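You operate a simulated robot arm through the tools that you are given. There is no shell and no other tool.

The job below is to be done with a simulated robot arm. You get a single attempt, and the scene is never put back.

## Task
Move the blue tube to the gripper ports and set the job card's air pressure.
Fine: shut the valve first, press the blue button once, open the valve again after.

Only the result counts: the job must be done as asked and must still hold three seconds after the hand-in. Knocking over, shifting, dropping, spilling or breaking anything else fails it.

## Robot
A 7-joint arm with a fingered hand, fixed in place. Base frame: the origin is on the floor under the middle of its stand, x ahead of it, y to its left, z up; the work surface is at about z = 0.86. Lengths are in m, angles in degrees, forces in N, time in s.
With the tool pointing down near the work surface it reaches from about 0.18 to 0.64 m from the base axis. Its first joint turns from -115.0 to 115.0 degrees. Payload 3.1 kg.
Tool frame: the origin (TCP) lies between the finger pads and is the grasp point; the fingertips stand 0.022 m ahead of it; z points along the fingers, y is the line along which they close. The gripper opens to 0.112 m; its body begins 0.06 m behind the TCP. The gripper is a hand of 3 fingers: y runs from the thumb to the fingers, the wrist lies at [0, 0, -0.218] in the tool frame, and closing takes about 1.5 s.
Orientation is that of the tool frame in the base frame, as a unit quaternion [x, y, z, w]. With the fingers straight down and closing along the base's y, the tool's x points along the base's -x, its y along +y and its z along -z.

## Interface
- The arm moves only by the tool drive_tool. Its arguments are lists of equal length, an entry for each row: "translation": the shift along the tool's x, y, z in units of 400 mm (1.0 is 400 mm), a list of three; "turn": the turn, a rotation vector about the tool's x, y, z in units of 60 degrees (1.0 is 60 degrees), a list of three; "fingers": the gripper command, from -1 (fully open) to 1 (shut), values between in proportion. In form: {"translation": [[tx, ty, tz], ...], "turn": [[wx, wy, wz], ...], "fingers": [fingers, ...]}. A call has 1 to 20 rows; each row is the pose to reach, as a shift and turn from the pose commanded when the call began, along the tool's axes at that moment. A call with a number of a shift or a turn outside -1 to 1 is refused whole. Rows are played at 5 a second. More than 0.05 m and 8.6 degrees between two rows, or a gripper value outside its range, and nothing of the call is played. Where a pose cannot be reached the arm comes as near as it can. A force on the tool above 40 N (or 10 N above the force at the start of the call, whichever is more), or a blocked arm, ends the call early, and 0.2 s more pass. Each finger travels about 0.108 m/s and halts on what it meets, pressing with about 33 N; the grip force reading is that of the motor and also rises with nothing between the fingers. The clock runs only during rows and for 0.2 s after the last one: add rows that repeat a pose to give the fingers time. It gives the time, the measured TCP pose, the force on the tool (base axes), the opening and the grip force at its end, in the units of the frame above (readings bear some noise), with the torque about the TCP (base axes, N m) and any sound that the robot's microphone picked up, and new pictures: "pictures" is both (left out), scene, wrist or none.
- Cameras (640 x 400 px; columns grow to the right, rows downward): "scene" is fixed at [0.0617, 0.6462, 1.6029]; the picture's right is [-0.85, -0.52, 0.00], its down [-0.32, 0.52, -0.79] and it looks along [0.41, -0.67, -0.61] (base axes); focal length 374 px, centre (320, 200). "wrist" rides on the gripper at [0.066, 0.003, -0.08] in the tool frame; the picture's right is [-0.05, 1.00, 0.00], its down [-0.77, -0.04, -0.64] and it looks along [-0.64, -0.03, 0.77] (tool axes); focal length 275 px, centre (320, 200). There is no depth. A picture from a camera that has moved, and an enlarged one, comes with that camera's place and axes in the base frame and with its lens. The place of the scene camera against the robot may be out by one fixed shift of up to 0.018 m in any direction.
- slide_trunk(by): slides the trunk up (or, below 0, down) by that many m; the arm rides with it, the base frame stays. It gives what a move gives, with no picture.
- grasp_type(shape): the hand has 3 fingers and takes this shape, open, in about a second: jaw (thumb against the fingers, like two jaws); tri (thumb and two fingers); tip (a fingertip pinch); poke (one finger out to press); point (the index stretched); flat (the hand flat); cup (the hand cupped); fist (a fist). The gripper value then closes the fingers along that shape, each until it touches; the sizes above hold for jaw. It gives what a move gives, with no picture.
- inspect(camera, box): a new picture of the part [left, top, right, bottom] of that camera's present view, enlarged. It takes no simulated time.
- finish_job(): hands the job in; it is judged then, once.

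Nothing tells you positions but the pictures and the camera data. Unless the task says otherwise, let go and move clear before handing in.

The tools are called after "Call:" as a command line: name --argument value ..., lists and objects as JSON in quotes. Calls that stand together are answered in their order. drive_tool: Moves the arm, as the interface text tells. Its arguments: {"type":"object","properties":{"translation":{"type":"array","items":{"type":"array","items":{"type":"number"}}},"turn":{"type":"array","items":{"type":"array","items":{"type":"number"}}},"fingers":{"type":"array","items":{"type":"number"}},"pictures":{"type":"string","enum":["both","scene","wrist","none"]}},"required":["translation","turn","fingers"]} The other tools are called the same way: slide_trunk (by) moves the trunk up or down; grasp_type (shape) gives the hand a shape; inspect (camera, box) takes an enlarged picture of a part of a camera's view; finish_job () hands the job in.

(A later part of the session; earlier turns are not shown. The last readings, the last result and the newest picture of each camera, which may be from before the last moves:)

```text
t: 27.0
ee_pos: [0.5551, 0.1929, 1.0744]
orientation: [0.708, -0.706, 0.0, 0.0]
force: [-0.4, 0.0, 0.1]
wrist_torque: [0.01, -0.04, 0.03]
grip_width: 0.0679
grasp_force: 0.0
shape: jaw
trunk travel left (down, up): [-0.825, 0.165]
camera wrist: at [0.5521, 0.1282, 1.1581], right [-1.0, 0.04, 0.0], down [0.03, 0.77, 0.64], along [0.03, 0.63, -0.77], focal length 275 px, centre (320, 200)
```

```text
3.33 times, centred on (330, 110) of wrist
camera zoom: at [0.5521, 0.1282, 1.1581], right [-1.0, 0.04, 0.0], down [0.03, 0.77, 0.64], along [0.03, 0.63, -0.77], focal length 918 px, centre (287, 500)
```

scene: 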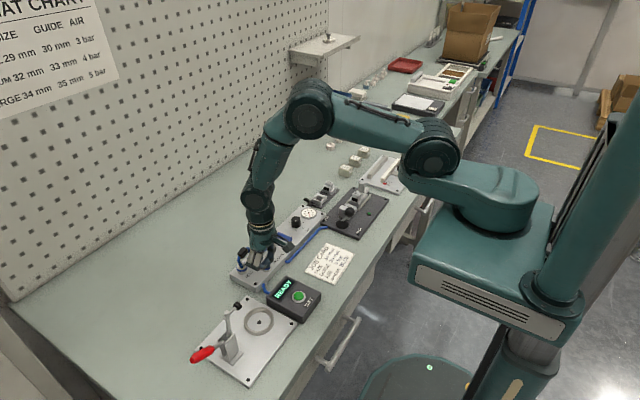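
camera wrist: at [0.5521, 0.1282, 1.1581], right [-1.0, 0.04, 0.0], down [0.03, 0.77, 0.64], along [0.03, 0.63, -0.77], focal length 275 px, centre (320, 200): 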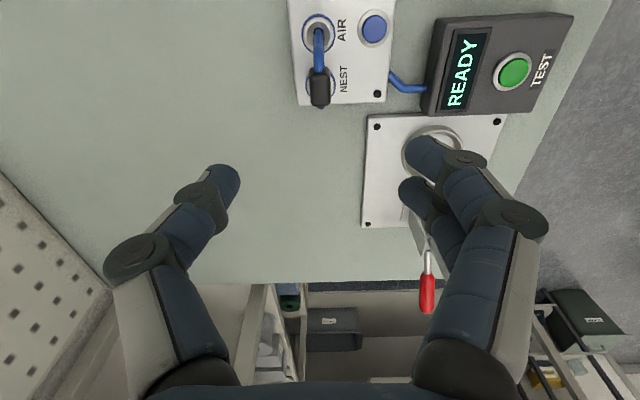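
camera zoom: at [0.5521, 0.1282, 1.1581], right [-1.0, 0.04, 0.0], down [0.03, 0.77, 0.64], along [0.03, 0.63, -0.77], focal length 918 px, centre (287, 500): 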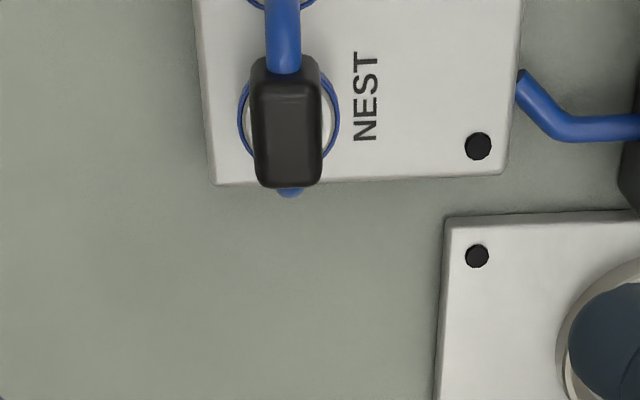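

The block is centred under the hand, 0.0165 m wide. I'll tilt the hand 10° to match the leaning loop and move down to a point 60 mm above the block.

Call:
drive_tool --translation '[[-0.01, 0, 0.06], [-0.02, 0, 0.13], [-0.0288, 0, 0.195], [-0.0288, 0, 0.195]]' --turn '[[0, 0.06, 0], [0, 0.12, 0], [0, 0.1667, 0], [0, 0.1667, 0]]' --fingers '[-0.1, 0, 0, 0]'

Call:
inspect --camera "wrist" --box '[220, 50, 420, 210]'

Call:
inspect --camera "scene" --box '[215, 170, 315, 280]'

```text
t: 28.0
ee_pos: [0.5558, 0.2041, 0.9978]
orientation: [-0.704, 0.704, -0.062, -0.063]
force: [0.2, 0.3, 0.9]
wrist_torque: [0.05, 0.04, 0.02]
grip_width: 0.0566
grasp_force: 0.0
shape: jaw
trunk travel left (down, up): [-0.825, 0.165]
camera wrist: at [0.552, 0.1543, 1.09], right [-1.0, 0.05, -0.01], down [0.04, 0.87, 0.49], along [0.03, 0.49, -0.87], focal length 275 px, centre (320, 200)
```

scene: 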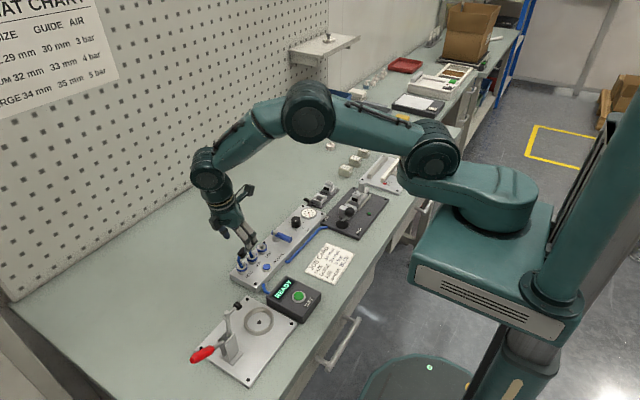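
wrist: 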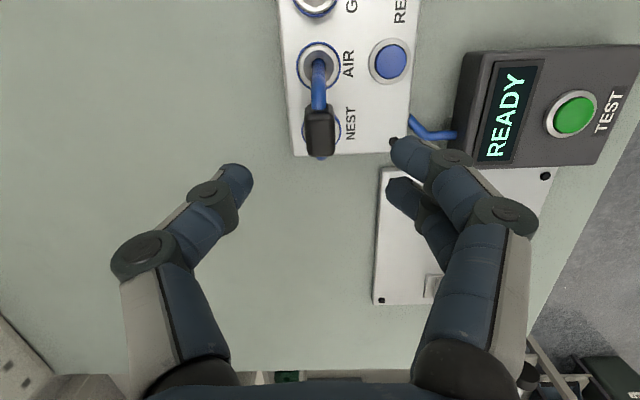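

```text
2.50 times, centred on (320, 130) of wrist
camera zoom: at [0.552, 0.1543, 1.09], right [-1.0, 0.05, -0.01], down [0.04, 0.87, 0.49], along [0.03, 0.49, -0.87], focal length 688 px, centre (320, 375)
```

zoom: 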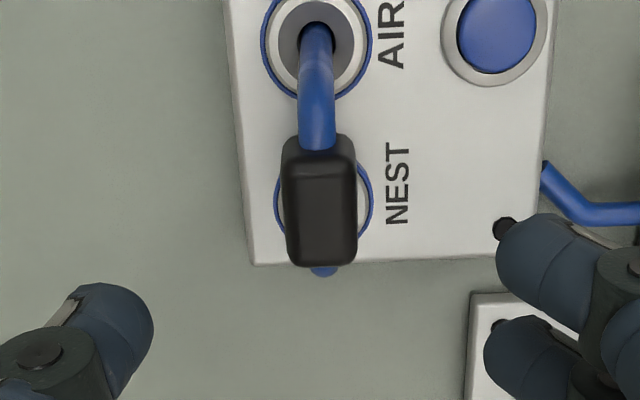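

```text
3.64 times, centred on (265, 225) of scene
camera zoom: at [0.0617, 0.6462, 1.6029], right [-0.85, -0.52, 0.0], down [-0.32, 0.52, -0.79], along [0.41, -0.67, -0.61], focal length 1360 px, centre (520, 109)
```

zoom: 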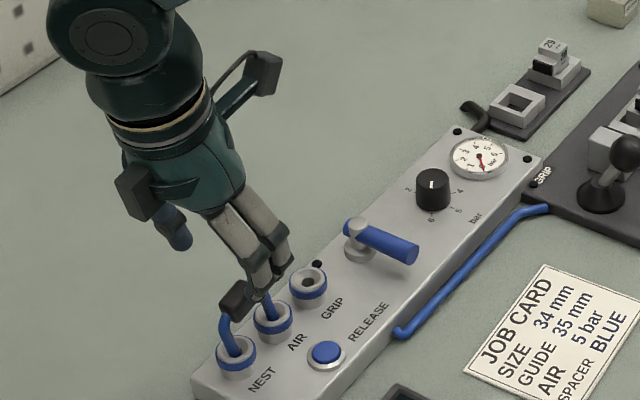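

Alignment is good. I'm going down along the tool axis onto the block.

Call:
drive_tool --translation '[[0, 0, 0.05], [0, 0, 0.1], [0, 0, 0.13], [0, 0, 0.15], [0, 0, 0.15]]' --turn '[[0, 0, 0], [0, 0, 0], [0, 0, 0], [0, 0, 0], [0, 0, 0]]' --fingers '[0, 0, 0, 0, 0]'

Call:
inspect --camera "wrist" --box '[200, 60, 440, 240]'

```text
t: 29.2
ee_pos: [0.5553, 0.194, 0.9394]
orientation: [0.705, -0.704, 0.061, 0.061]
force: [-0.2, -0.3, 0.4]
wrist_torque: [-0.03, -0.03, -0.04]
grip_width: 0.0566
grasp_force: 0.0
shape: jaw
trunk travel left (down, up): [-0.825, 0.165]
camera wrist: at [0.5523, 0.144, 1.0315], right [-1.0, 0.05, -0.01], down [0.04, 0.87, 0.49], along [0.03, 0.49, -0.87], focal length 275 px, centre (320, 200)
```

scene: 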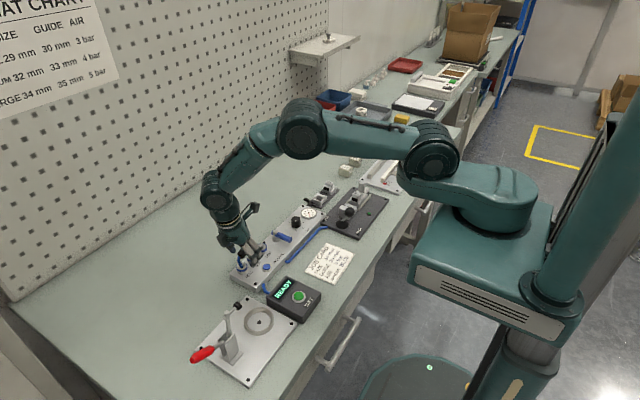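
wrist: 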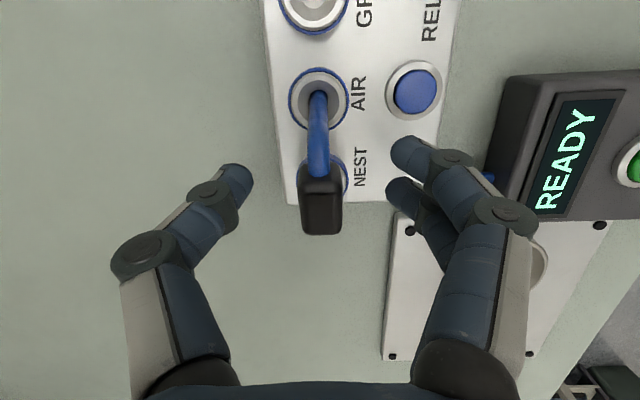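

```text
2.22 times, centred on (320, 150) of wrist
camera zoom: at [0.5523, 0.144, 1.0315], right [-1.0, 0.05, -0.01], down [0.04, 0.87, 0.49], along [0.03, 0.49, -0.87], focal length 612 px, centre (320, 311)
```

zoom: 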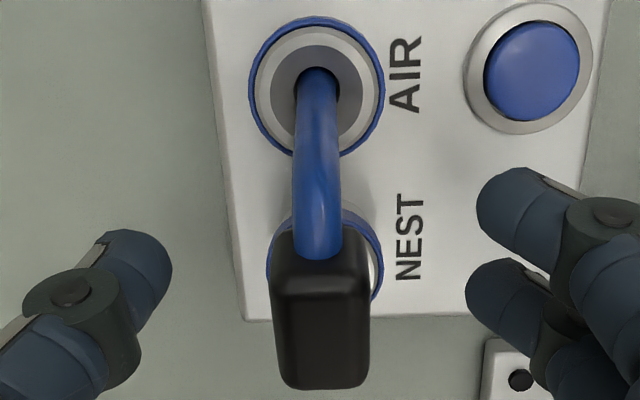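

The block is right at the grasp point. I'm closing the fingers on it.

Call:
drive_tool --translation '[[0, 0, 0], [0, 0, 0], [0, 0, 0], [0, 0, 0], [0, 0, 0], [0, 0, 0]]' --turn '[[0, 0, 0], [0, 0, 0], [0, 0, 0], [0, 0, 0], [0, 0, 0], [0, 0, 0]]' --fingers '[0.3, 0.5, 0.7, 0.9, 1, 1]' --pictures "wrist"

Call:
inspect --camera "wrist" --box '[200, 60, 440, 240]'

Call:
inspect --camera "scene" --box '[215, 200, 305, 290]'

```text
t: 30.6
ee_pos: [0.5546, 0.1938, 0.9387]
orientation: [-0.704, 0.705, -0.061, -0.062]
force: [-0.5, -0.4, -1.1]
wrist_torque: [-0.01, 0.04, -0.01]
grip_width: 0.0
grasp_force: 33.4
shape: jaw
trunk travel left (down, up): [-0.825, 0.165]
camera wrist: at [0.5523, 0.144, 1.0315], right [-1.0, 0.05, -0.01], down [0.04, 0.87, 0.49], along [0.03, 0.49, -0.87], focal length 275 px, centre (320, 200)
```

wrist: 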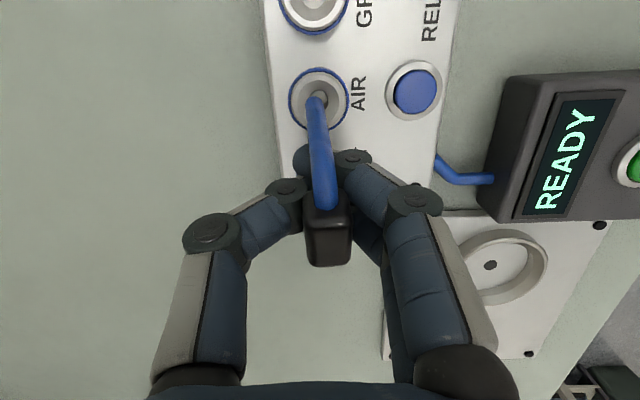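

```text
2.22 times, centred on (320, 150) of wrist
camera zoom: at [0.5523, 0.144, 1.0315], right [-1.0, 0.05, -0.01], down [0.04, 0.87, 0.49], along [0.03, 0.49, -0.87], focal length 612 px, centre (320, 311)
```

zoom: 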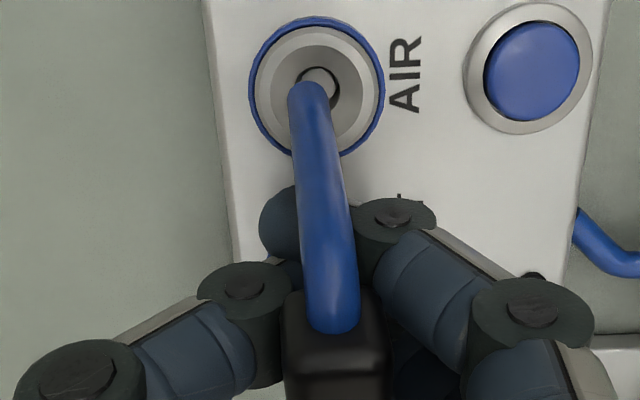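

```text
4.44 times, centred on (260, 245) of scene
camera zoom: at [0.0617, 0.6462, 1.6029], right [-0.85, -0.52, 0.0], down [-0.32, 0.52, -0.79], along [0.41, -0.67, -0.61], focal length 1662 px, centre (587, 0)
```

zoom: 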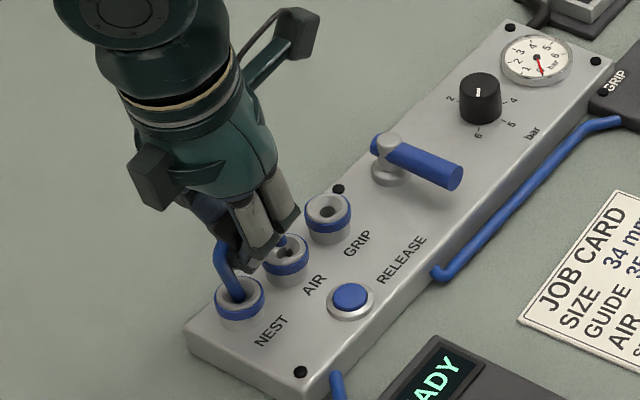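

The fingertips closed underneath the block and pushed it upward: the grip width is 0. I need to see how the loop sits before correcting this.

Call:
inspect --camera "scene" --box '[245, 235, 295, 275]'

Call:
inspect --camera "wrist" --box '[270, 60, 370, 140]'

Call:
inspect --camera "wrist" --box '[250, 130, 400, 280]'

```text
10.00 times, centred on (270, 255) of scene
camera zoom: at [0.0617, 0.6462, 1.6029], right [-0.85, -0.52, 0.0], down [-0.32, 0.52, -0.79], along [0.41, -0.67, -0.61], focal length 3739 px, centre (820, -350)
```

zoom: 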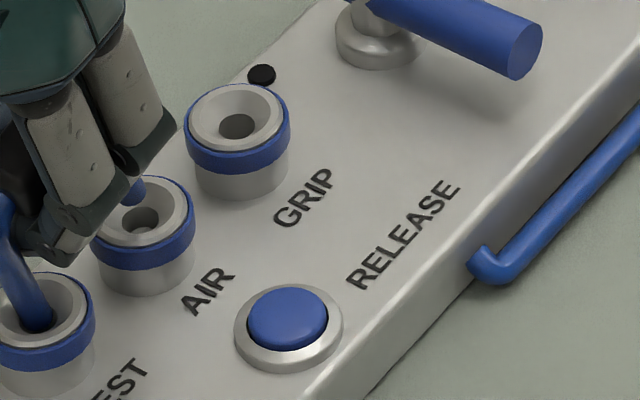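

```text
5.00 times, centred on (320, 100) of wrist
camera zoom: at [0.5523, 0.144, 1.0315], right [-1.0, 0.05, -0.01], down [0.04, 0.87, 0.49], along [0.03, 0.49, -0.87], focal length 1376 px, centre (320, 700)
```

zoom: 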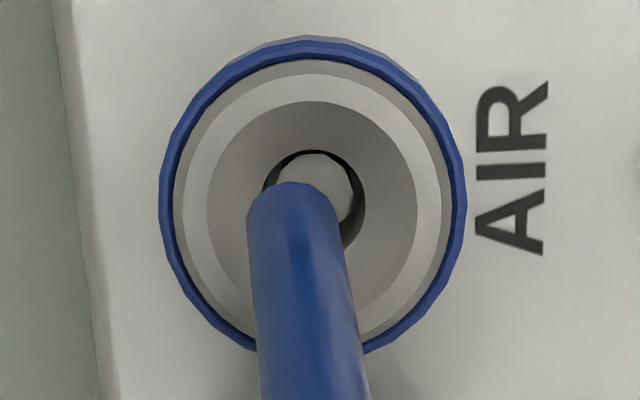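

```text
2.67 times, centred on (325, 205) of wrist
camera zoom: at [0.5523, 0.144, 1.0315], right [-1.0, 0.05, -0.01], down [0.04, 0.87, 0.49], along [0.03, 0.49, -0.87], focal length 734 px, centre (307, 187)
```

zoom: 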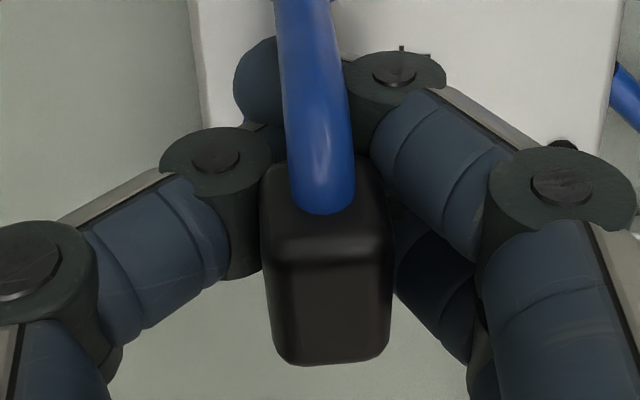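

The loop is cradled over the closed fingertips. Its NEST leg is still in the port and its AIR end is just above the AIR funnel. I'll lower it gently 10 mm so that end re-enters the funnel, before opening slowly.

Call:
drive_tool --translation '[[0, 0, 0.0065], [0, 0, 0.0125], [0, 0, 0.019], [0, 0, 0.025], [0, 0, 0.025]]' --turn '[[0, 0, 0], [0, 0, 0], [0, 0, 0], [0, 0, 0], [0, 0, 0]]' --fingers '[1, 1, 1, 1, 1]' --pictures "wrist"

Call:
inspect --camera "wrist" --box '[240, 50, 400, 180]'

Call:
inspect --camera "scene" --box '[235, 225, 295, 275]'

```text
t: 31.8
ee_pos: [0.5538, 0.1918, 0.9305]
orientation: [0.705, -0.704, 0.061, 0.061]
force: [-0.1, -0.9, 1.4]
wrist_torque: [0.03, -0.02, 0.0]
grip_width: 0.0
grasp_force: 32.8
shape: jaw
trunk travel left (down, up): [-0.825, 0.165]
camera wrist: at [0.5512, 0.1423, 1.0215], right [-1.0, 0.05, -0.01], down [0.04, 0.87, 0.49], along [0.03, 0.49, -0.87], focal length 275 px, centre (320, 200)
```

wrist: 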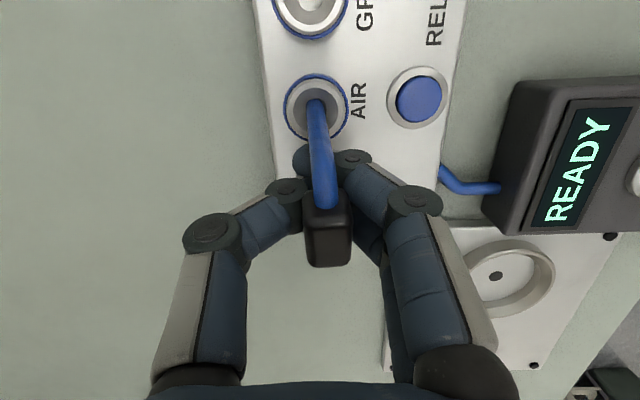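

```text
3.08 times, centred on (320, 115) of wrist
camera zoom: at [0.5512, 0.1423, 1.0215], right [-1.0, 0.05, -0.01], down [0.04, 0.87, 0.49], along [0.03, 0.49, -0.87], focal length 847 px, centre (320, 462)
```

zoom: 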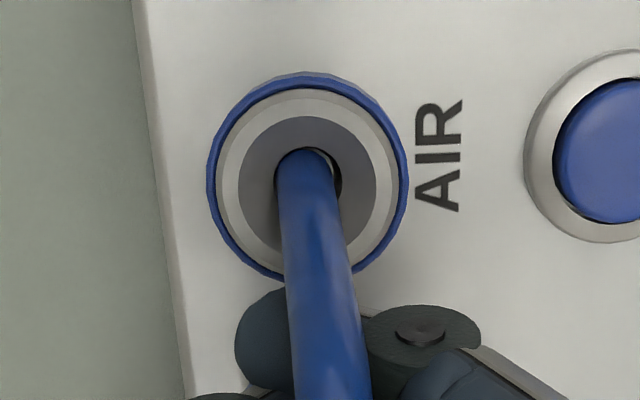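

```text
8.00 times, centred on (265, 250) of scene
camera zoom: at [0.0617, 0.6462, 1.6029], right [-0.85, -0.52, 0.0], down [-0.32, 0.52, -0.79], along [0.41, -0.67, -0.61], focal length 2991 px, centre (760, -200)
```

zoom: 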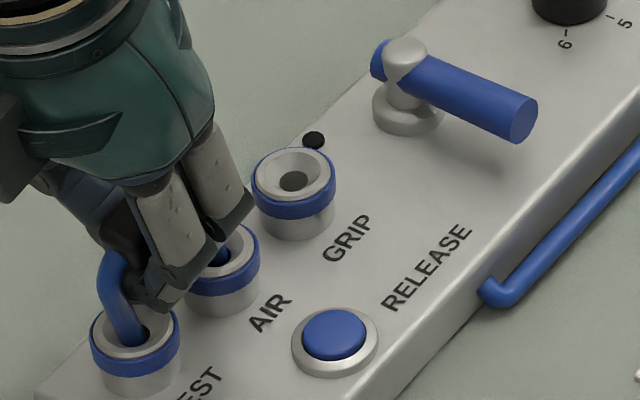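

The AIR end is back in its hole and the loop moved down with the hand. Now I'll open slowly so the block settles back.

Call:
drive_tool --translation '[[0, 0, 0], [0, 0, 0], [0, 0, 0], [0, 0, 0], [0, 0, 0], [0, 0, 0], [0, 0, 0], [0, 0, 0], [0, 0, 0], [0, 0, 0]]' --turn '[[0, 0, 0], [0, 0, 0], [0, 0, 0], [0, 0, 0], [0, 0, 0], [0, 0, 0], [0, 0, 0], [0, 0, 0], [0, 0, 0], [0, 0, 0]]' --fingers '[0.9, 0.8, 0.7, 0.6, 0.5, 0.4, 0.3, 0.2, 0.1, 0]'

Call:
inspect --camera "wrist" --box '[200, 50, 440, 240]'

Call:
inspect --camera "scene" --box '[235, 225, 295, 275]'

```text
t: 34.0
ee_pos: [0.5539, 0.1916, 0.9289]
orientation: [-0.704, 0.705, -0.063, -0.062]
force: [-0.2, -1.0, 0.5]
wrist_torque: [-0.01, 0.01, 0.03]
grip_width: 0.0554
grasp_force: 0.0
shape: jaw
trunk travel left (down, up): [-0.825, 0.165]
camera wrist: at [0.5513, 0.1426, 1.0213], right [-1.0, 0.05, -0.01], down [0.04, 0.87, 0.49], along [0.03, 0.49, -0.87], focal length 275 px, centre (320, 200)
```

scene: 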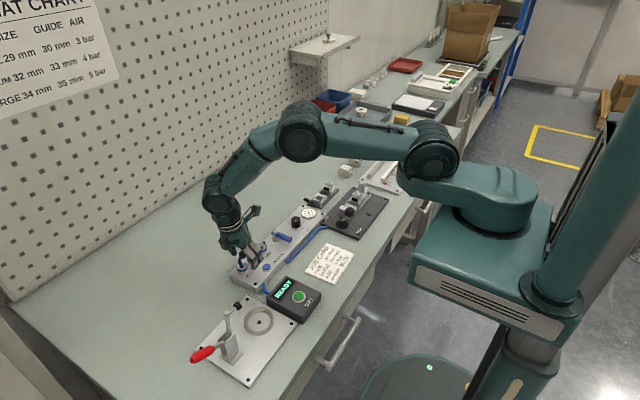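
wrist: 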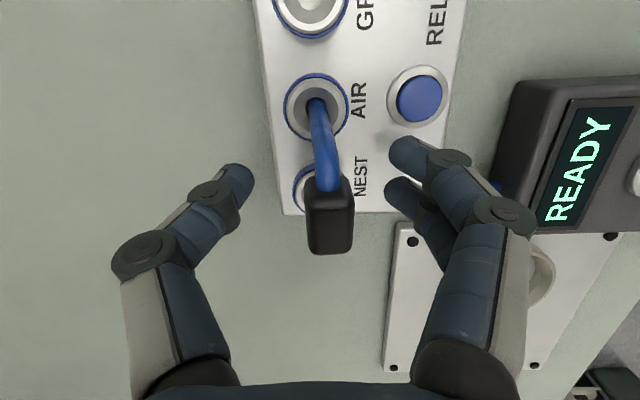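

```text
2.11 times, centred on (320, 145) of wrist
camera zoom: at [0.5513, 0.1426, 1.0213], right [-1.0, 0.05, -0.01], down [0.04, 0.87, 0.49], along [0.03, 0.49, -0.87], focal length 580 px, centre (320, 316)
```

zoom: 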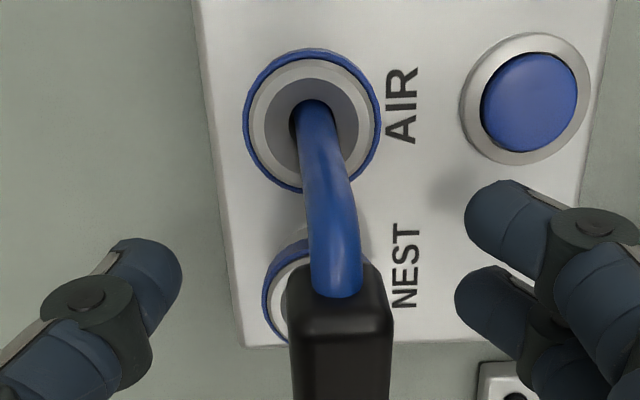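

```text
8.00 times, centred on (265, 250) of scene
camera zoom: at [0.0617, 0.6462, 1.6029], right [-0.85, -0.52, 0.0], down [-0.32, 0.52, -0.79], along [0.41, -0.67, -0.61], focal length 2991 px, centre (760, -200)
```

zoom: 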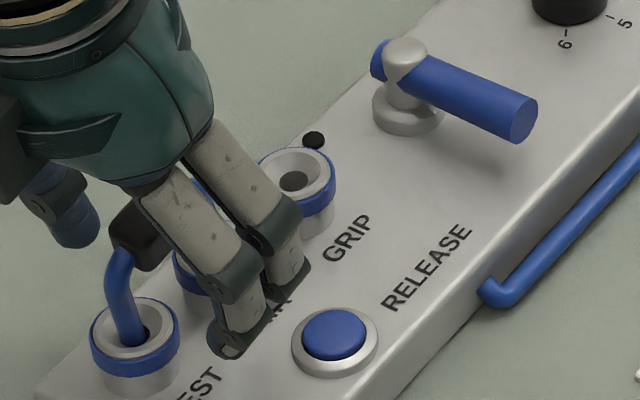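

The loop has settled back with both ends in their ports, and the block is at about (0.551, 0.194, 0.943). The contact point of the fingertips is about 17 mm ahead of the TCP, so I'll raise the hand 29 mm to grip the block at the tips.

Call:
drive_tool --translation '[[0, 0.003, -0.02], [0, 0.006, -0.045], [0, 0.0075, -0.0725], [0, 0.0075, -0.0725]]' --turn '[[0, 0, 0], [0, 0, 0], [0, 0, 0], [0, 0, 0]]' --fingers '[0, 0, 0, 0]' --pictures "wrist"

Call:
inspect --camera "wrist" --box '[240, 90, 400, 220]'

Call:
inspect --camera "scene" --box '[235, 225, 295, 275]'

```text
t: 35.0
ee_pos: [0.5523, 0.1965, 0.9573]
orientation: [-0.704, 0.704, -0.062, -0.061]
force: [-0.2, -0.5, 0.6]
wrist_torque: [0.02, -0.03, 0.02]
grip_width: 0.0554
grasp_force: 0.0
shape: jaw
trunk travel left (down, up): [-0.825, 0.165]
camera wrist: at [0.5495, 0.1479, 1.05], right [-1.0, 0.05, -0.01], down [0.04, 0.87, 0.49], along [0.03, 0.49, -0.87], focal length 275 px, centre (320, 200)
```

wrist: 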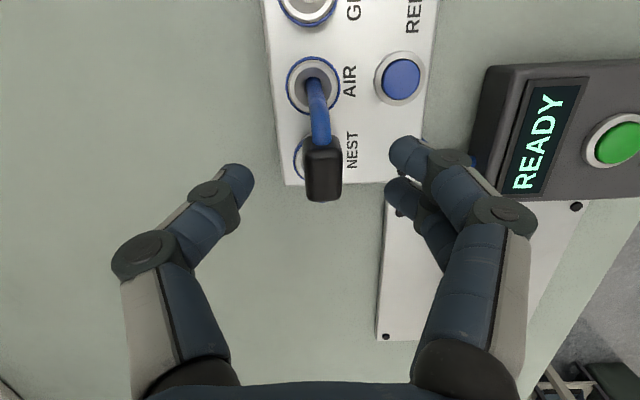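

```text
3.08 times, centred on (320, 155) of wrist
camera zoom: at [0.5495, 0.1479, 1.05], right [-1.0, 0.05, -0.01], down [0.04, 0.87, 0.49], along [0.03, 0.49, -0.87], focal length 847 px, centre (320, 338)
```

zoom: 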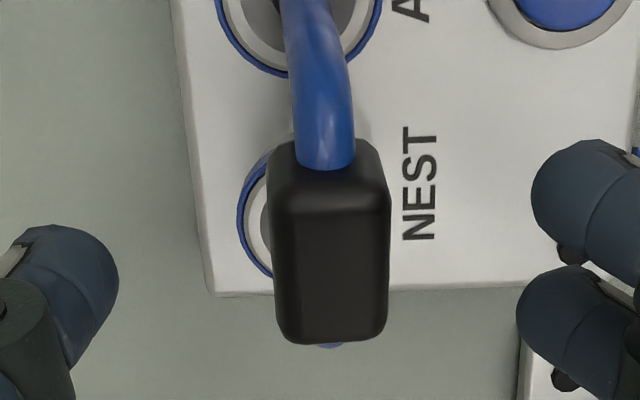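

```text
8.00 times, centred on (265, 250) of scene
camera zoom: at [0.0617, 0.6462, 1.6029], right [-0.85, -0.52, 0.0], down [-0.32, 0.52, -0.79], along [0.41, -0.67, -0.61], focal length 2991 px, centre (760, -200)
```

zoom: 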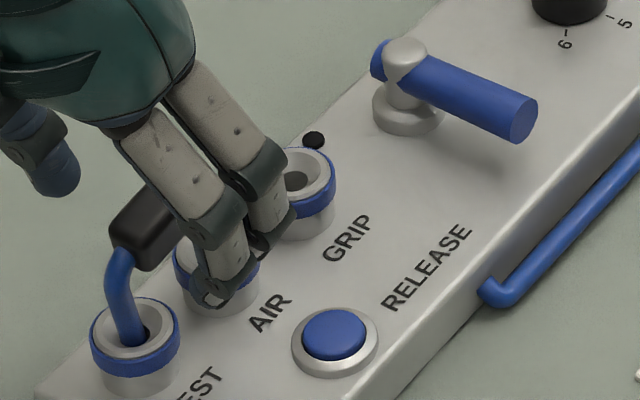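

The block is about 19 mm ahead of the TCP and almost centred. I'll make a 2 mm correction and close on it with the fingertips.

Call:
drive_tool --translation '[[0.006, 0.0025, 0.005], [0.006, 0.0025, 0.005], [0.006, 0.0025, 0.005], [0.006, 0.0025, 0.005], [0.006, 0.0025, 0.005], [0.006, 0.0025, 0.005], [0.006, 0.0025, 0.005]]' --turn '[[0, 0, 0], [0, 0, 0], [0, 0, 0], [0, 0, 0], [0, 0, 0], [0, 0, 0], [0, 0, 0]]' --fingers '[0, 0.3, 0.5, 0.6, 0.7, 0.8, 0.8]' --pictures "wrist"

Call:
inspect --camera "wrist" --box '[240, 90, 400, 220]'

Call:
inspect --camera "scene" --box '[235, 225, 295, 275]'

```text
t: 36.6
ee_pos: [0.5516, 0.1947, 0.9551]
orientation: [0.705, -0.704, 0.062, 0.062]
force: [0.0, -0.2, 0.0]
wrist_torque: [0.03, 0.0, -0.01]
grip_width: 0.0123
grasp_force: 0.0
shape: jaw
trunk travel left (down, up): [-0.825, 0.165]
camera wrist: at [0.5483, 0.1454, 1.0486], right [-1.0, 0.05, -0.01], down [0.04, 0.87, 0.49], along [0.03, 0.49, -0.87], focal length 275 px, centre (320, 200)
```

wrist: 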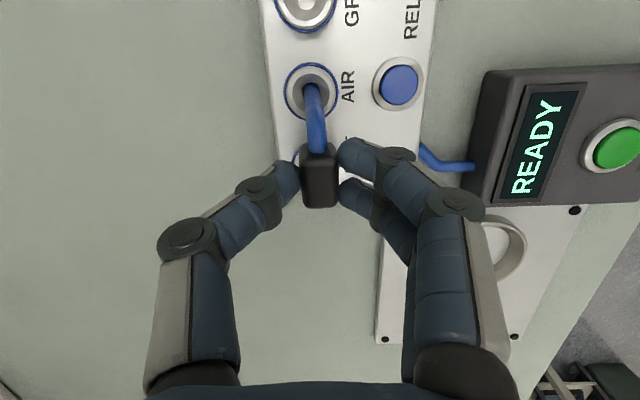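

```text
3.08 times, centred on (320, 155) of wrist
camera zoom: at [0.5483, 0.1454, 1.0486], right [-1.0, 0.05, -0.01], down [0.04, 0.87, 0.49], along [0.03, 0.49, -0.87], focal length 847 px, centre (320, 338)
```

zoom: 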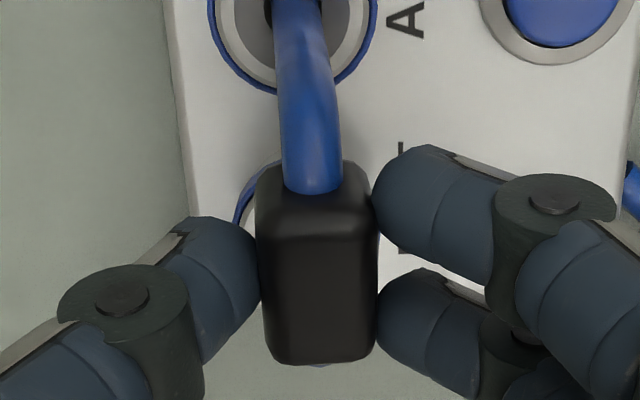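

```text
8.00 times, centred on (265, 250) of scene
camera zoom: at [0.0617, 0.6462, 1.6029], right [-0.85, -0.52, 0.0], down [-0.32, 0.52, -0.79], along [0.41, -0.67, -0.61], focal length 2991 px, centre (760, -200)
```

zoom: 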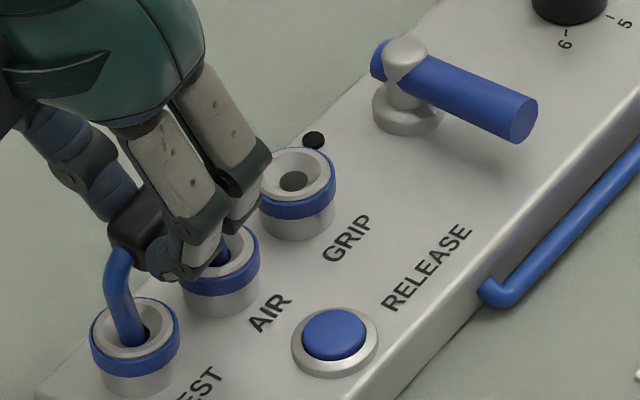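

The tips are on the block faces at the right height. I'll tighten to the full grip and check that it stays put.

Call:
drive_tool --translation '[[0, 0, 0], [0, 0, 0], [0, 0, 0], [0, 0, 0]]' --turn '[[0, 0, 0], [0, 0, 0], [0, 0, 0], [0, 0, 0]]' --fingers '[0.9, 1, 1, 1]' --pictures "wrist"

Call:
inspect --camera "wrist" --box '[240, 60, 400, 220]'

```text
t: 37.6
ee_pos: [0.5516, 0.1953, 0.9564]
orientation: [-0.704, 0.704, -0.061, -0.062]
force: [-0.2, 0.2, -0.1]
wrist_torque: [0.01, -0.01, 0.01]
grip_width: 0.0103
grasp_force: 32.3
shape: jaw
trunk travel left (down, up): [-0.825, 0.165]
camera wrist: at [0.5484, 0.1453, 1.0485], right [-1.0, 0.05, -0.01], down [0.04, 0.87, 0.49], along [0.03, 0.49, -0.87], focal length 275 px, centre (320, 200)
```

wrist: 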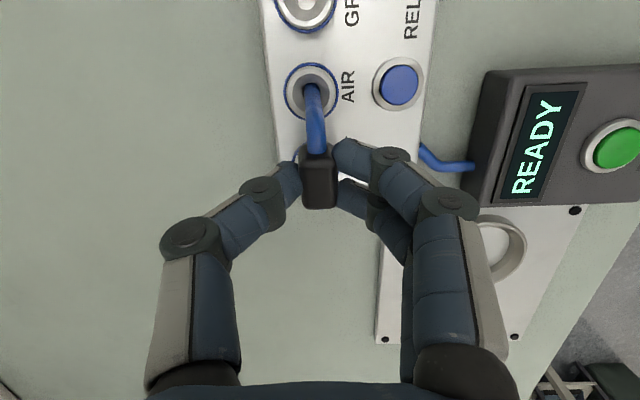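

```text
2.50 times, centred on (320, 140) of wrist
camera zoom: at [0.5484, 0.1453, 1.0485], right [-1.0, 0.05, -0.01], down [0.04, 0.87, 0.49], along [0.03, 0.49, -0.87], focal length 688 px, centre (320, 350)
```

zoom: 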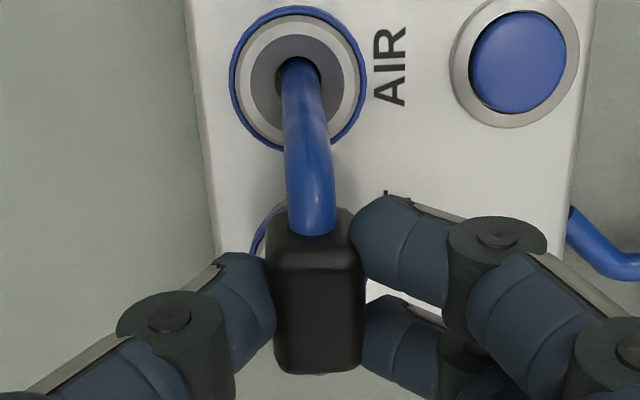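

The grip is firm: width 0.010 at 32 N. I'll straighten the loop by turning it back about 8°, centring it over the AIR and NEST holes and lifting slightly.

Call:
drive_tool --translation '[[0.005, -0.002, -0.003], [0.011, -0.005, -0.006], [0.0165, -0.007, -0.009], [0.0222, -0.0095, -0.012], [0.0222, -0.0095, -0.012]]' --turn '[[0, -0.033, 0], [0, -0.066, 0], [0, -0.1, 0], [0, -0.133, 0], [0, -0.133, 0]]' --fingers '[1, 1, 1, 1, 1]'

Call:
inspect --camera "wrist" --box '[240, 60, 400, 220]'

Call:
inspect --camera "scene" --box '[235, 225, 295, 275]'

```text
t: 38.8
ee_pos: [0.555, 0.1864, 0.9636]
orientation: [0.707, -0.707, 0.013, 0.012]
force: [-2.1, -0.8, -0.5]
wrist_torque: [-0.02, 0.12, 0.06]
grip_width: 0.0102
grasp_force: 32.8
shape: jaw
trunk travel left (down, up): [-0.825, 0.165]
camera wrist: at [0.5517, 0.1251, 1.0475], right [-1.0, 0.05, 0.0], down [0.04, 0.79, 0.61], along [0.03, 0.61, -0.79], focal length 275 px, centre (320, 200)
```

scene: 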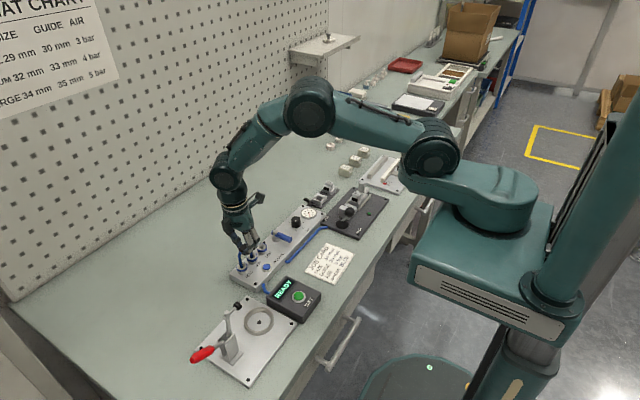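
wrist: 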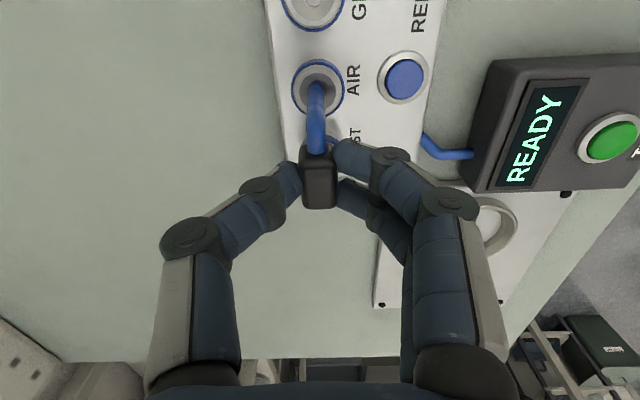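

```text
2.50 times, centred on (320, 140) of wrist
camera zoom: at [0.5517, 0.1251, 1.0475], right [-1.0, 0.05, 0.0], down [0.04, 0.79, 0.61], along [0.03, 0.61, -0.79], focal length 688 px, centre (320, 350)
```

zoom: 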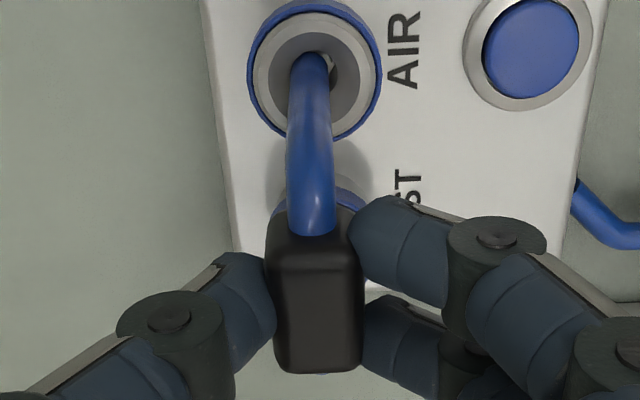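

```text
8.00 times, centred on (265, 250) of scene
camera zoom: at [0.0617, 0.6462, 1.6029], right [-0.85, -0.52, 0.0], down [-0.32, 0.52, -0.79], along [0.41, -0.67, -0.61], focal length 2991 px, centre (760, -200)
```

zoom: 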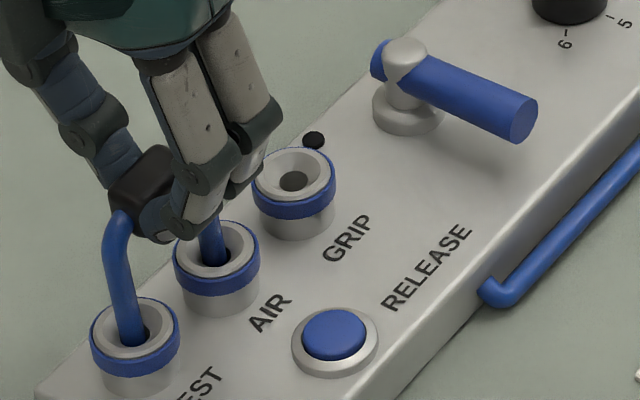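

The loop is upright with both legs clean in their holes. I'm lifting it straight up 40 mm.

Call:
drive_tool --translation '[[0.0005, 0, -0.015], [0.001, 0, -0.03], [0.0015, 0, -0.045], [0.002, 0, -0.06], [0.003, 0, -0.08], [0.0035, 0, -0.1], [0.0035, 0, -0.1]]' --turn '[[0, 0, 0], [0, 0, 0], [0, 0, 0], [0, 0, 0], [0, 0, 0], [0, 0, 0], [0, 0, 0]]' --fingers '[1, 1, 1, 1, 1, 1, 1]'

Call:
inspect --camera "wrist" --box '[240, 40, 400, 220]'

Call:
inspect --camera "scene" --box '[235, 215, 295, 275]'

```text
t: 40.4
ee_pos: [0.5548, 0.1875, 1.0013]
orientation: [-0.707, 0.707, -0.013, -0.013]
force: [0.7, 0.1, -0.3]
wrist_torque: [0.04, 0.01, -0.02]
grip_width: 0.0101
grasp_force: 32.8
shape: jaw
trunk travel left (down, up): [-0.825, 0.165]
camera wrist: at [0.5515, 0.1247, 1.0869], right [-1.0, 0.05, 0.0], down [0.04, 0.79, 0.61], along [0.03, 0.61, -0.79], focal length 275 px, centre (320, 200)
```

scene: 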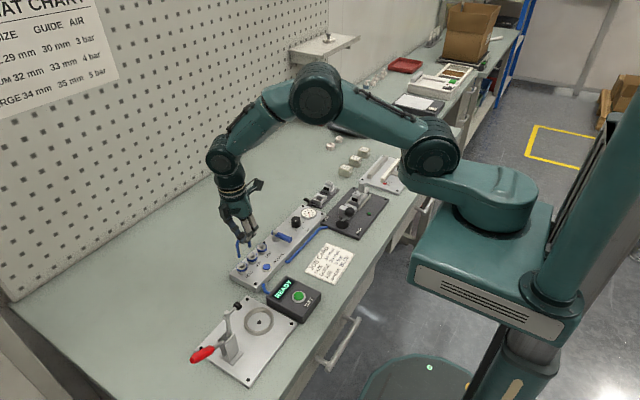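
wrist: 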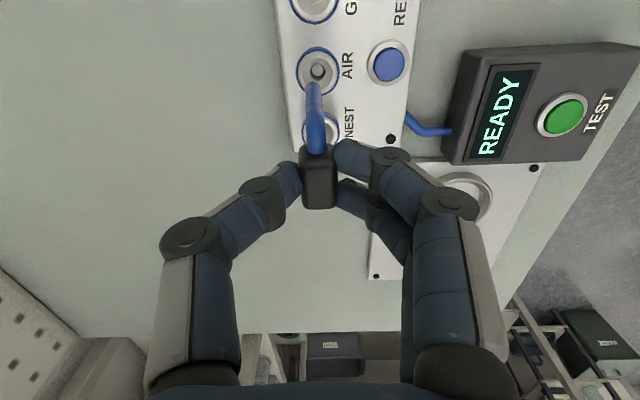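

```text
2.22 times, centred on (320, 130) of wrist
camera zoom: at [0.5515, 0.1247, 1.0869], right [-1.0, 0.05, 0.0], down [0.04, 0.79, 0.61], along [0.03, 0.61, -0.79], focal length 612 px, centre (320, 356)
```

zoom: 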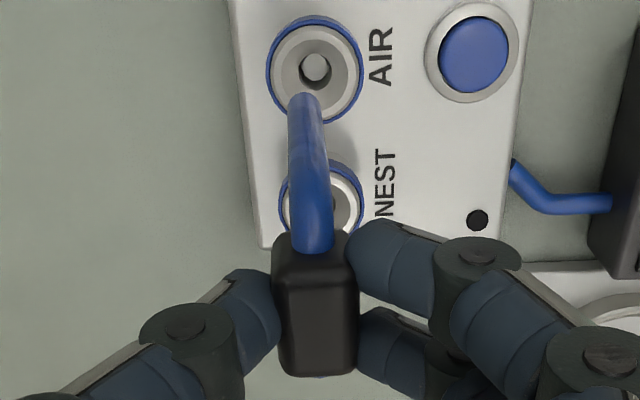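

```text
6.67 times, centred on (265, 245) of scene
camera zoom: at [0.0617, 0.6462, 1.6029], right [-0.85, -0.52, 0.0], down [-0.32, 0.52, -0.79], along [0.41, -0.67, -0.61], focal length 2493 px, centre (687, -100)
```

zoom: 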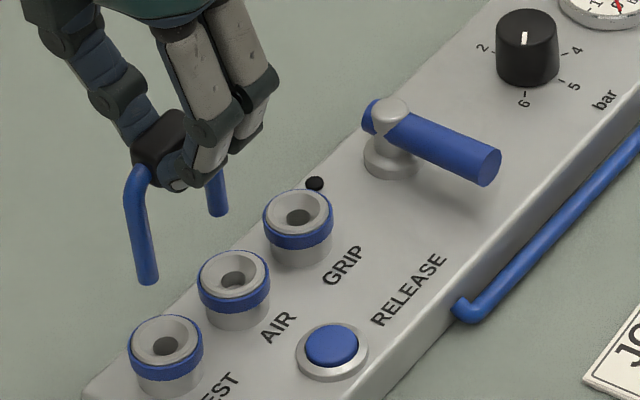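

The loop is out and hangs upright from a firm grip, leg ends about 33 mm above the ports. I'll shift it one port pitch toward GRIP and check the alignment.

Call:
drive_tool --translation '[[0.02, 0.0015, 0.0007], [0.045, 0.003, 0.0016], [0.07, 0.0045, 0.0025], [0.0965, 0.006, 0.0034], [0.0965, 0.006, 0.0034]]' --turn '[[0, 0, 0], [0, 0, 0], [0, 0, 0], [0, 0, 0], [0, 0, 0]]' --fingers '[1, 1, 1, 1, 1]'

Call:
inspect --camera "wrist" --box '[250, 30, 390, 160]'

Call:
inspect --camera "scene" --box '[240, 215, 300, 275]'

```text
t: 41.6
ee_pos: [0.5519, 0.1482, 1.0031]
orientation: [0.707, -0.707, 0.012, 0.013]
force: [-0.3, -1.0, -0.3]
wrist_torque: [-0.02, 0.0, -0.01]
grip_width: 0.0105
grasp_force: 33.0
shape: jaw
trunk travel left (down, up): [-0.825, 0.165]
camera wrist: at [0.5496, 0.0863, 1.0878], right [-1.0, 0.05, 0.0], down [0.04, 0.79, 0.61], along [0.03, 0.61, -0.79], focal length 275 px, centre (320, 200)
```

scene: 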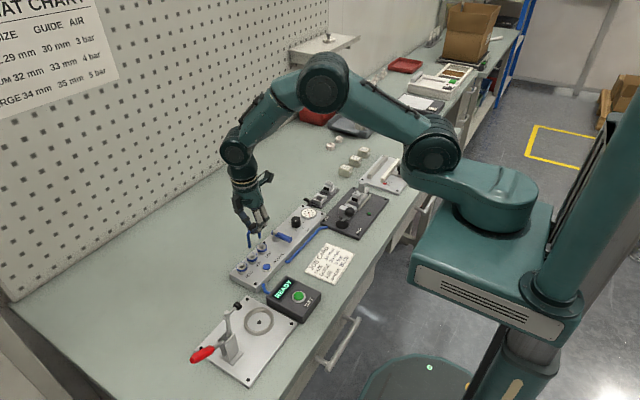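
wrist: 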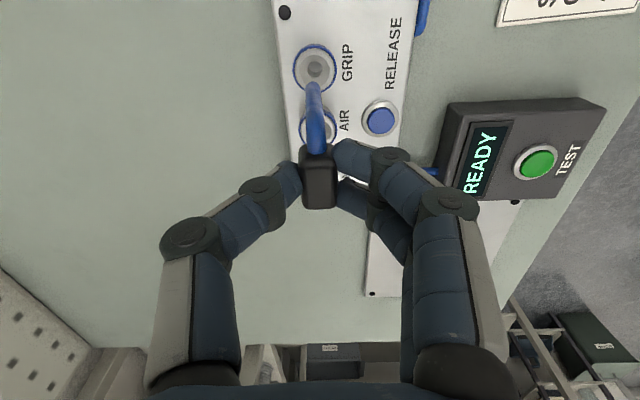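

```text
3.08 times, centred on (320, 95) of wrist
camera zoom: at [0.5496, 0.0863, 1.0878], right [-1.0, 0.05, 0.0], down [0.04, 0.79, 0.61], along [0.03, 0.61, -0.79], focal length 847 px, centre (320, 523)
```

zoom: 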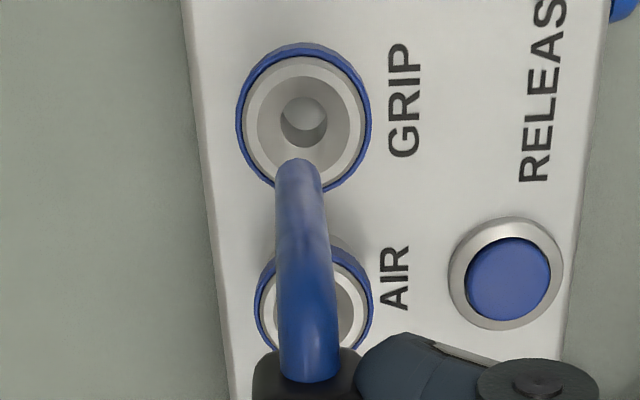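

```text
6.67 times, centred on (270, 245) of scene
camera zoom: at [0.0617, 0.6462, 1.6029], right [-0.85, -0.52, 0.0], down [-0.32, 0.52, -0.79], along [0.41, -0.67, -0.61], focal length 2493 px, centre (653, -100)
```

zoom: 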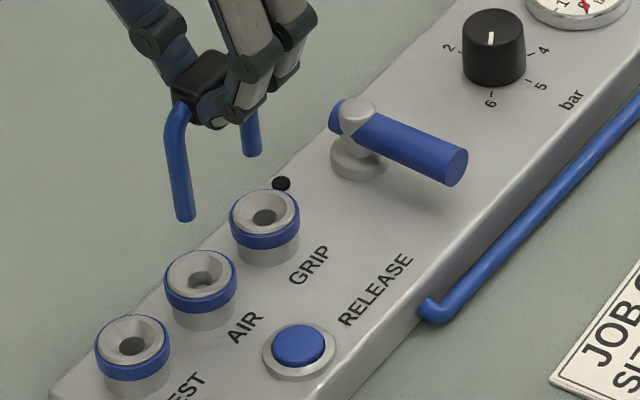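

The leg ends are within about 2 mm of the AIR and GRIP holes. I'll correct that and go down to just above the funnels for another check.

Call:
drive_tool --translation '[[0.004, 0.0033, 0], [0.003, 0.0033, 0.028], [0.0023, 0.0033, 0.055], [0.0023, 0.0033, 0.055]]' --turn '[[0, 0, 0], [0, 0, 0], [0, 0, 0], [0, 0, 0]]' --fingers '[1, 1, 1, 1]'

Call:
inspect --camera "wrist" --box '[250, 30, 390, 160]'

Call:
inspect --camera "scene" --box '[240, 225, 290, 275]'

```text
t: 42.6
ee_pos: [0.5518, 0.1456, 0.9815]
orientation: [0.707, -0.707, 0.013, 0.012]
force: [0.4, -0.4, 0.1]
wrist_torque: [-0.01, -0.01, -0.01]
grip_width: 0.0105
grasp_force: 33.4
shape: jaw
trunk travel left (down, up): [-0.825, 0.165]
camera wrist: at [0.5483, 0.0841, 1.0657], right [-1.0, 0.05, 0.0], down [0.04, 0.79, 0.61], along [0.03, 0.61, -0.79], focal length 275 px, centre (320, 200)
```

scene: 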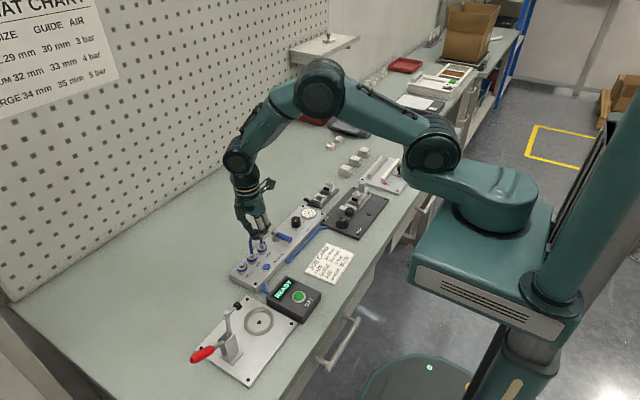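
wrist: 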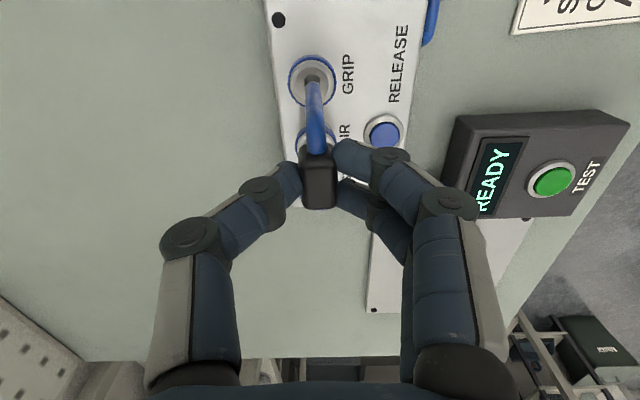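

```text
3.08 times, centred on (320, 95) of wrist
camera zoom: at [0.5483, 0.0841, 1.0657], right [-1.0, 0.05, 0.0], down [0.04, 0.79, 0.61], along [0.03, 0.61, -0.79], focal length 847 px, centre (320, 523)
```

zoom: 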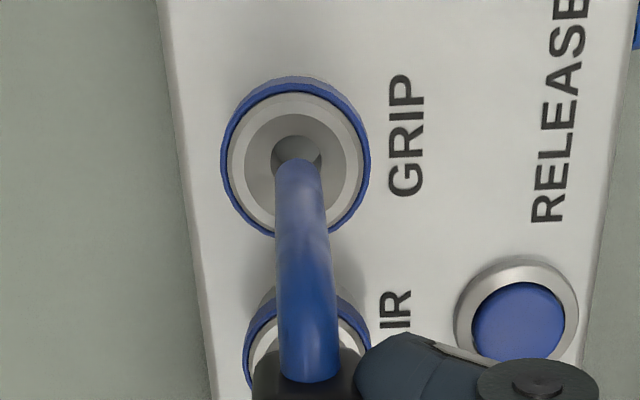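

```text
8.00 times, centred on (265, 250) of scene
camera zoom: at [0.0617, 0.6462, 1.6029], right [-0.85, -0.52, 0.0], down [-0.32, 0.52, -0.79], along [0.41, -0.67, -0.61], focal length 2991 px, centre (760, -200)
```

zoom: 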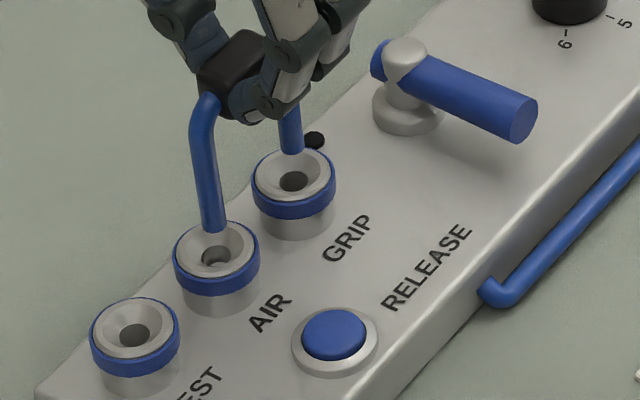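

Both leg ends are within about 1 mm of the hole axes. I'm lowering into the funnels slowly and watching the force.

Call:
drive_tool --translation '[[-0.0002, 0, 0.006], [-0.0004, 0, 0.012], [-0.0006, 0, 0.018], [-0.0009, 0, 0.025], [-0.0009, 0, 0.025]]' --turn '[[0, 0, 0], [0, 0, 0], [0, 0, 0], [0, 0, 0], [0, 0, 0]]' --fingers '[1, 1, 1, 1, 1]' --pictures "wrist"

Call:
inspect --camera "wrist" --box '[250, 40, 390, 170]'

Call:
inspect --camera "scene" --box '[240, 225, 290, 275]'

```text
t: 43.8
ee_pos: [0.5513, 0.1462, 0.972]
orientation: [0.707, -0.707, 0.013, 0.012]
force: [0.1, -0.4, 0.4]
wrist_torque: [0.0, 0.01, -0.01]
grip_width: 0.0103
grasp_force: 33.4
shape: jaw
trunk travel left (down, up): [-0.825, 0.165]
camera wrist: at [0.5484, 0.0849, 1.0555], right [-1.0, 0.05, 0.0], down [0.04, 0.79, 0.61], along [0.03, 0.61, -0.79], focal length 275 px, centre (320, 200)
```

wrist: 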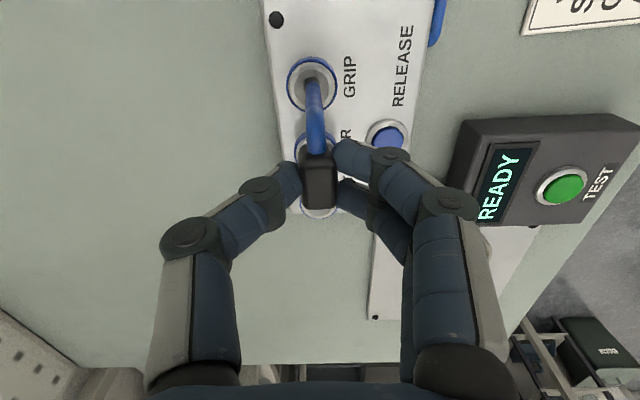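

```text
3.08 times, centred on (320, 105) of wrist
camera zoom: at [0.5484, 0.0849, 1.0555], right [-1.0, 0.05, 0.0], down [0.04, 0.79, 0.61], along [0.03, 0.61, -0.79], focal length 847 px, centre (320, 492)
```

zoom: 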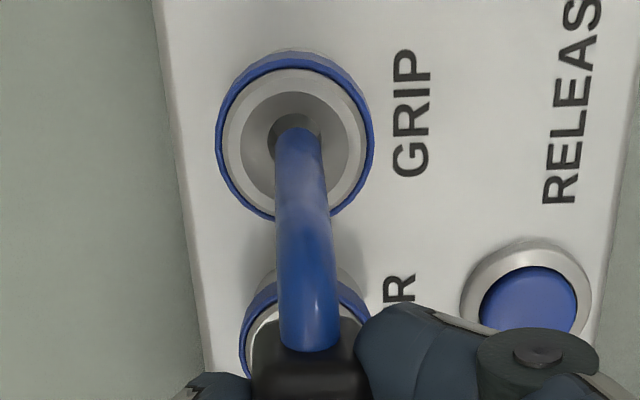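

```text
8.00 times, centred on (265, 250) of scene
camera zoom: at [0.0617, 0.6462, 1.6029], right [-0.85, -0.52, 0.0], down [-0.32, 0.52, -0.79], along [0.41, -0.67, -0.61], focal length 2991 px, centre (760, -200)
```

zoom: 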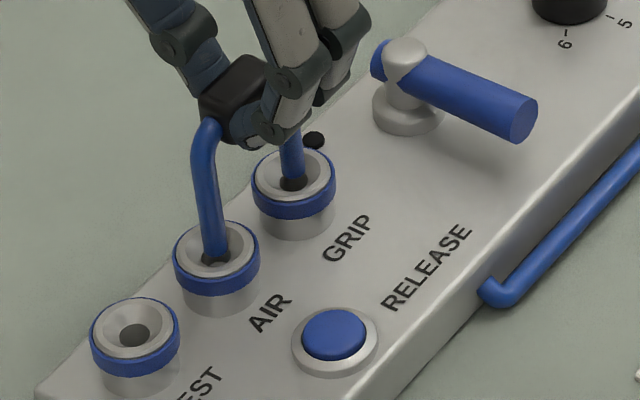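

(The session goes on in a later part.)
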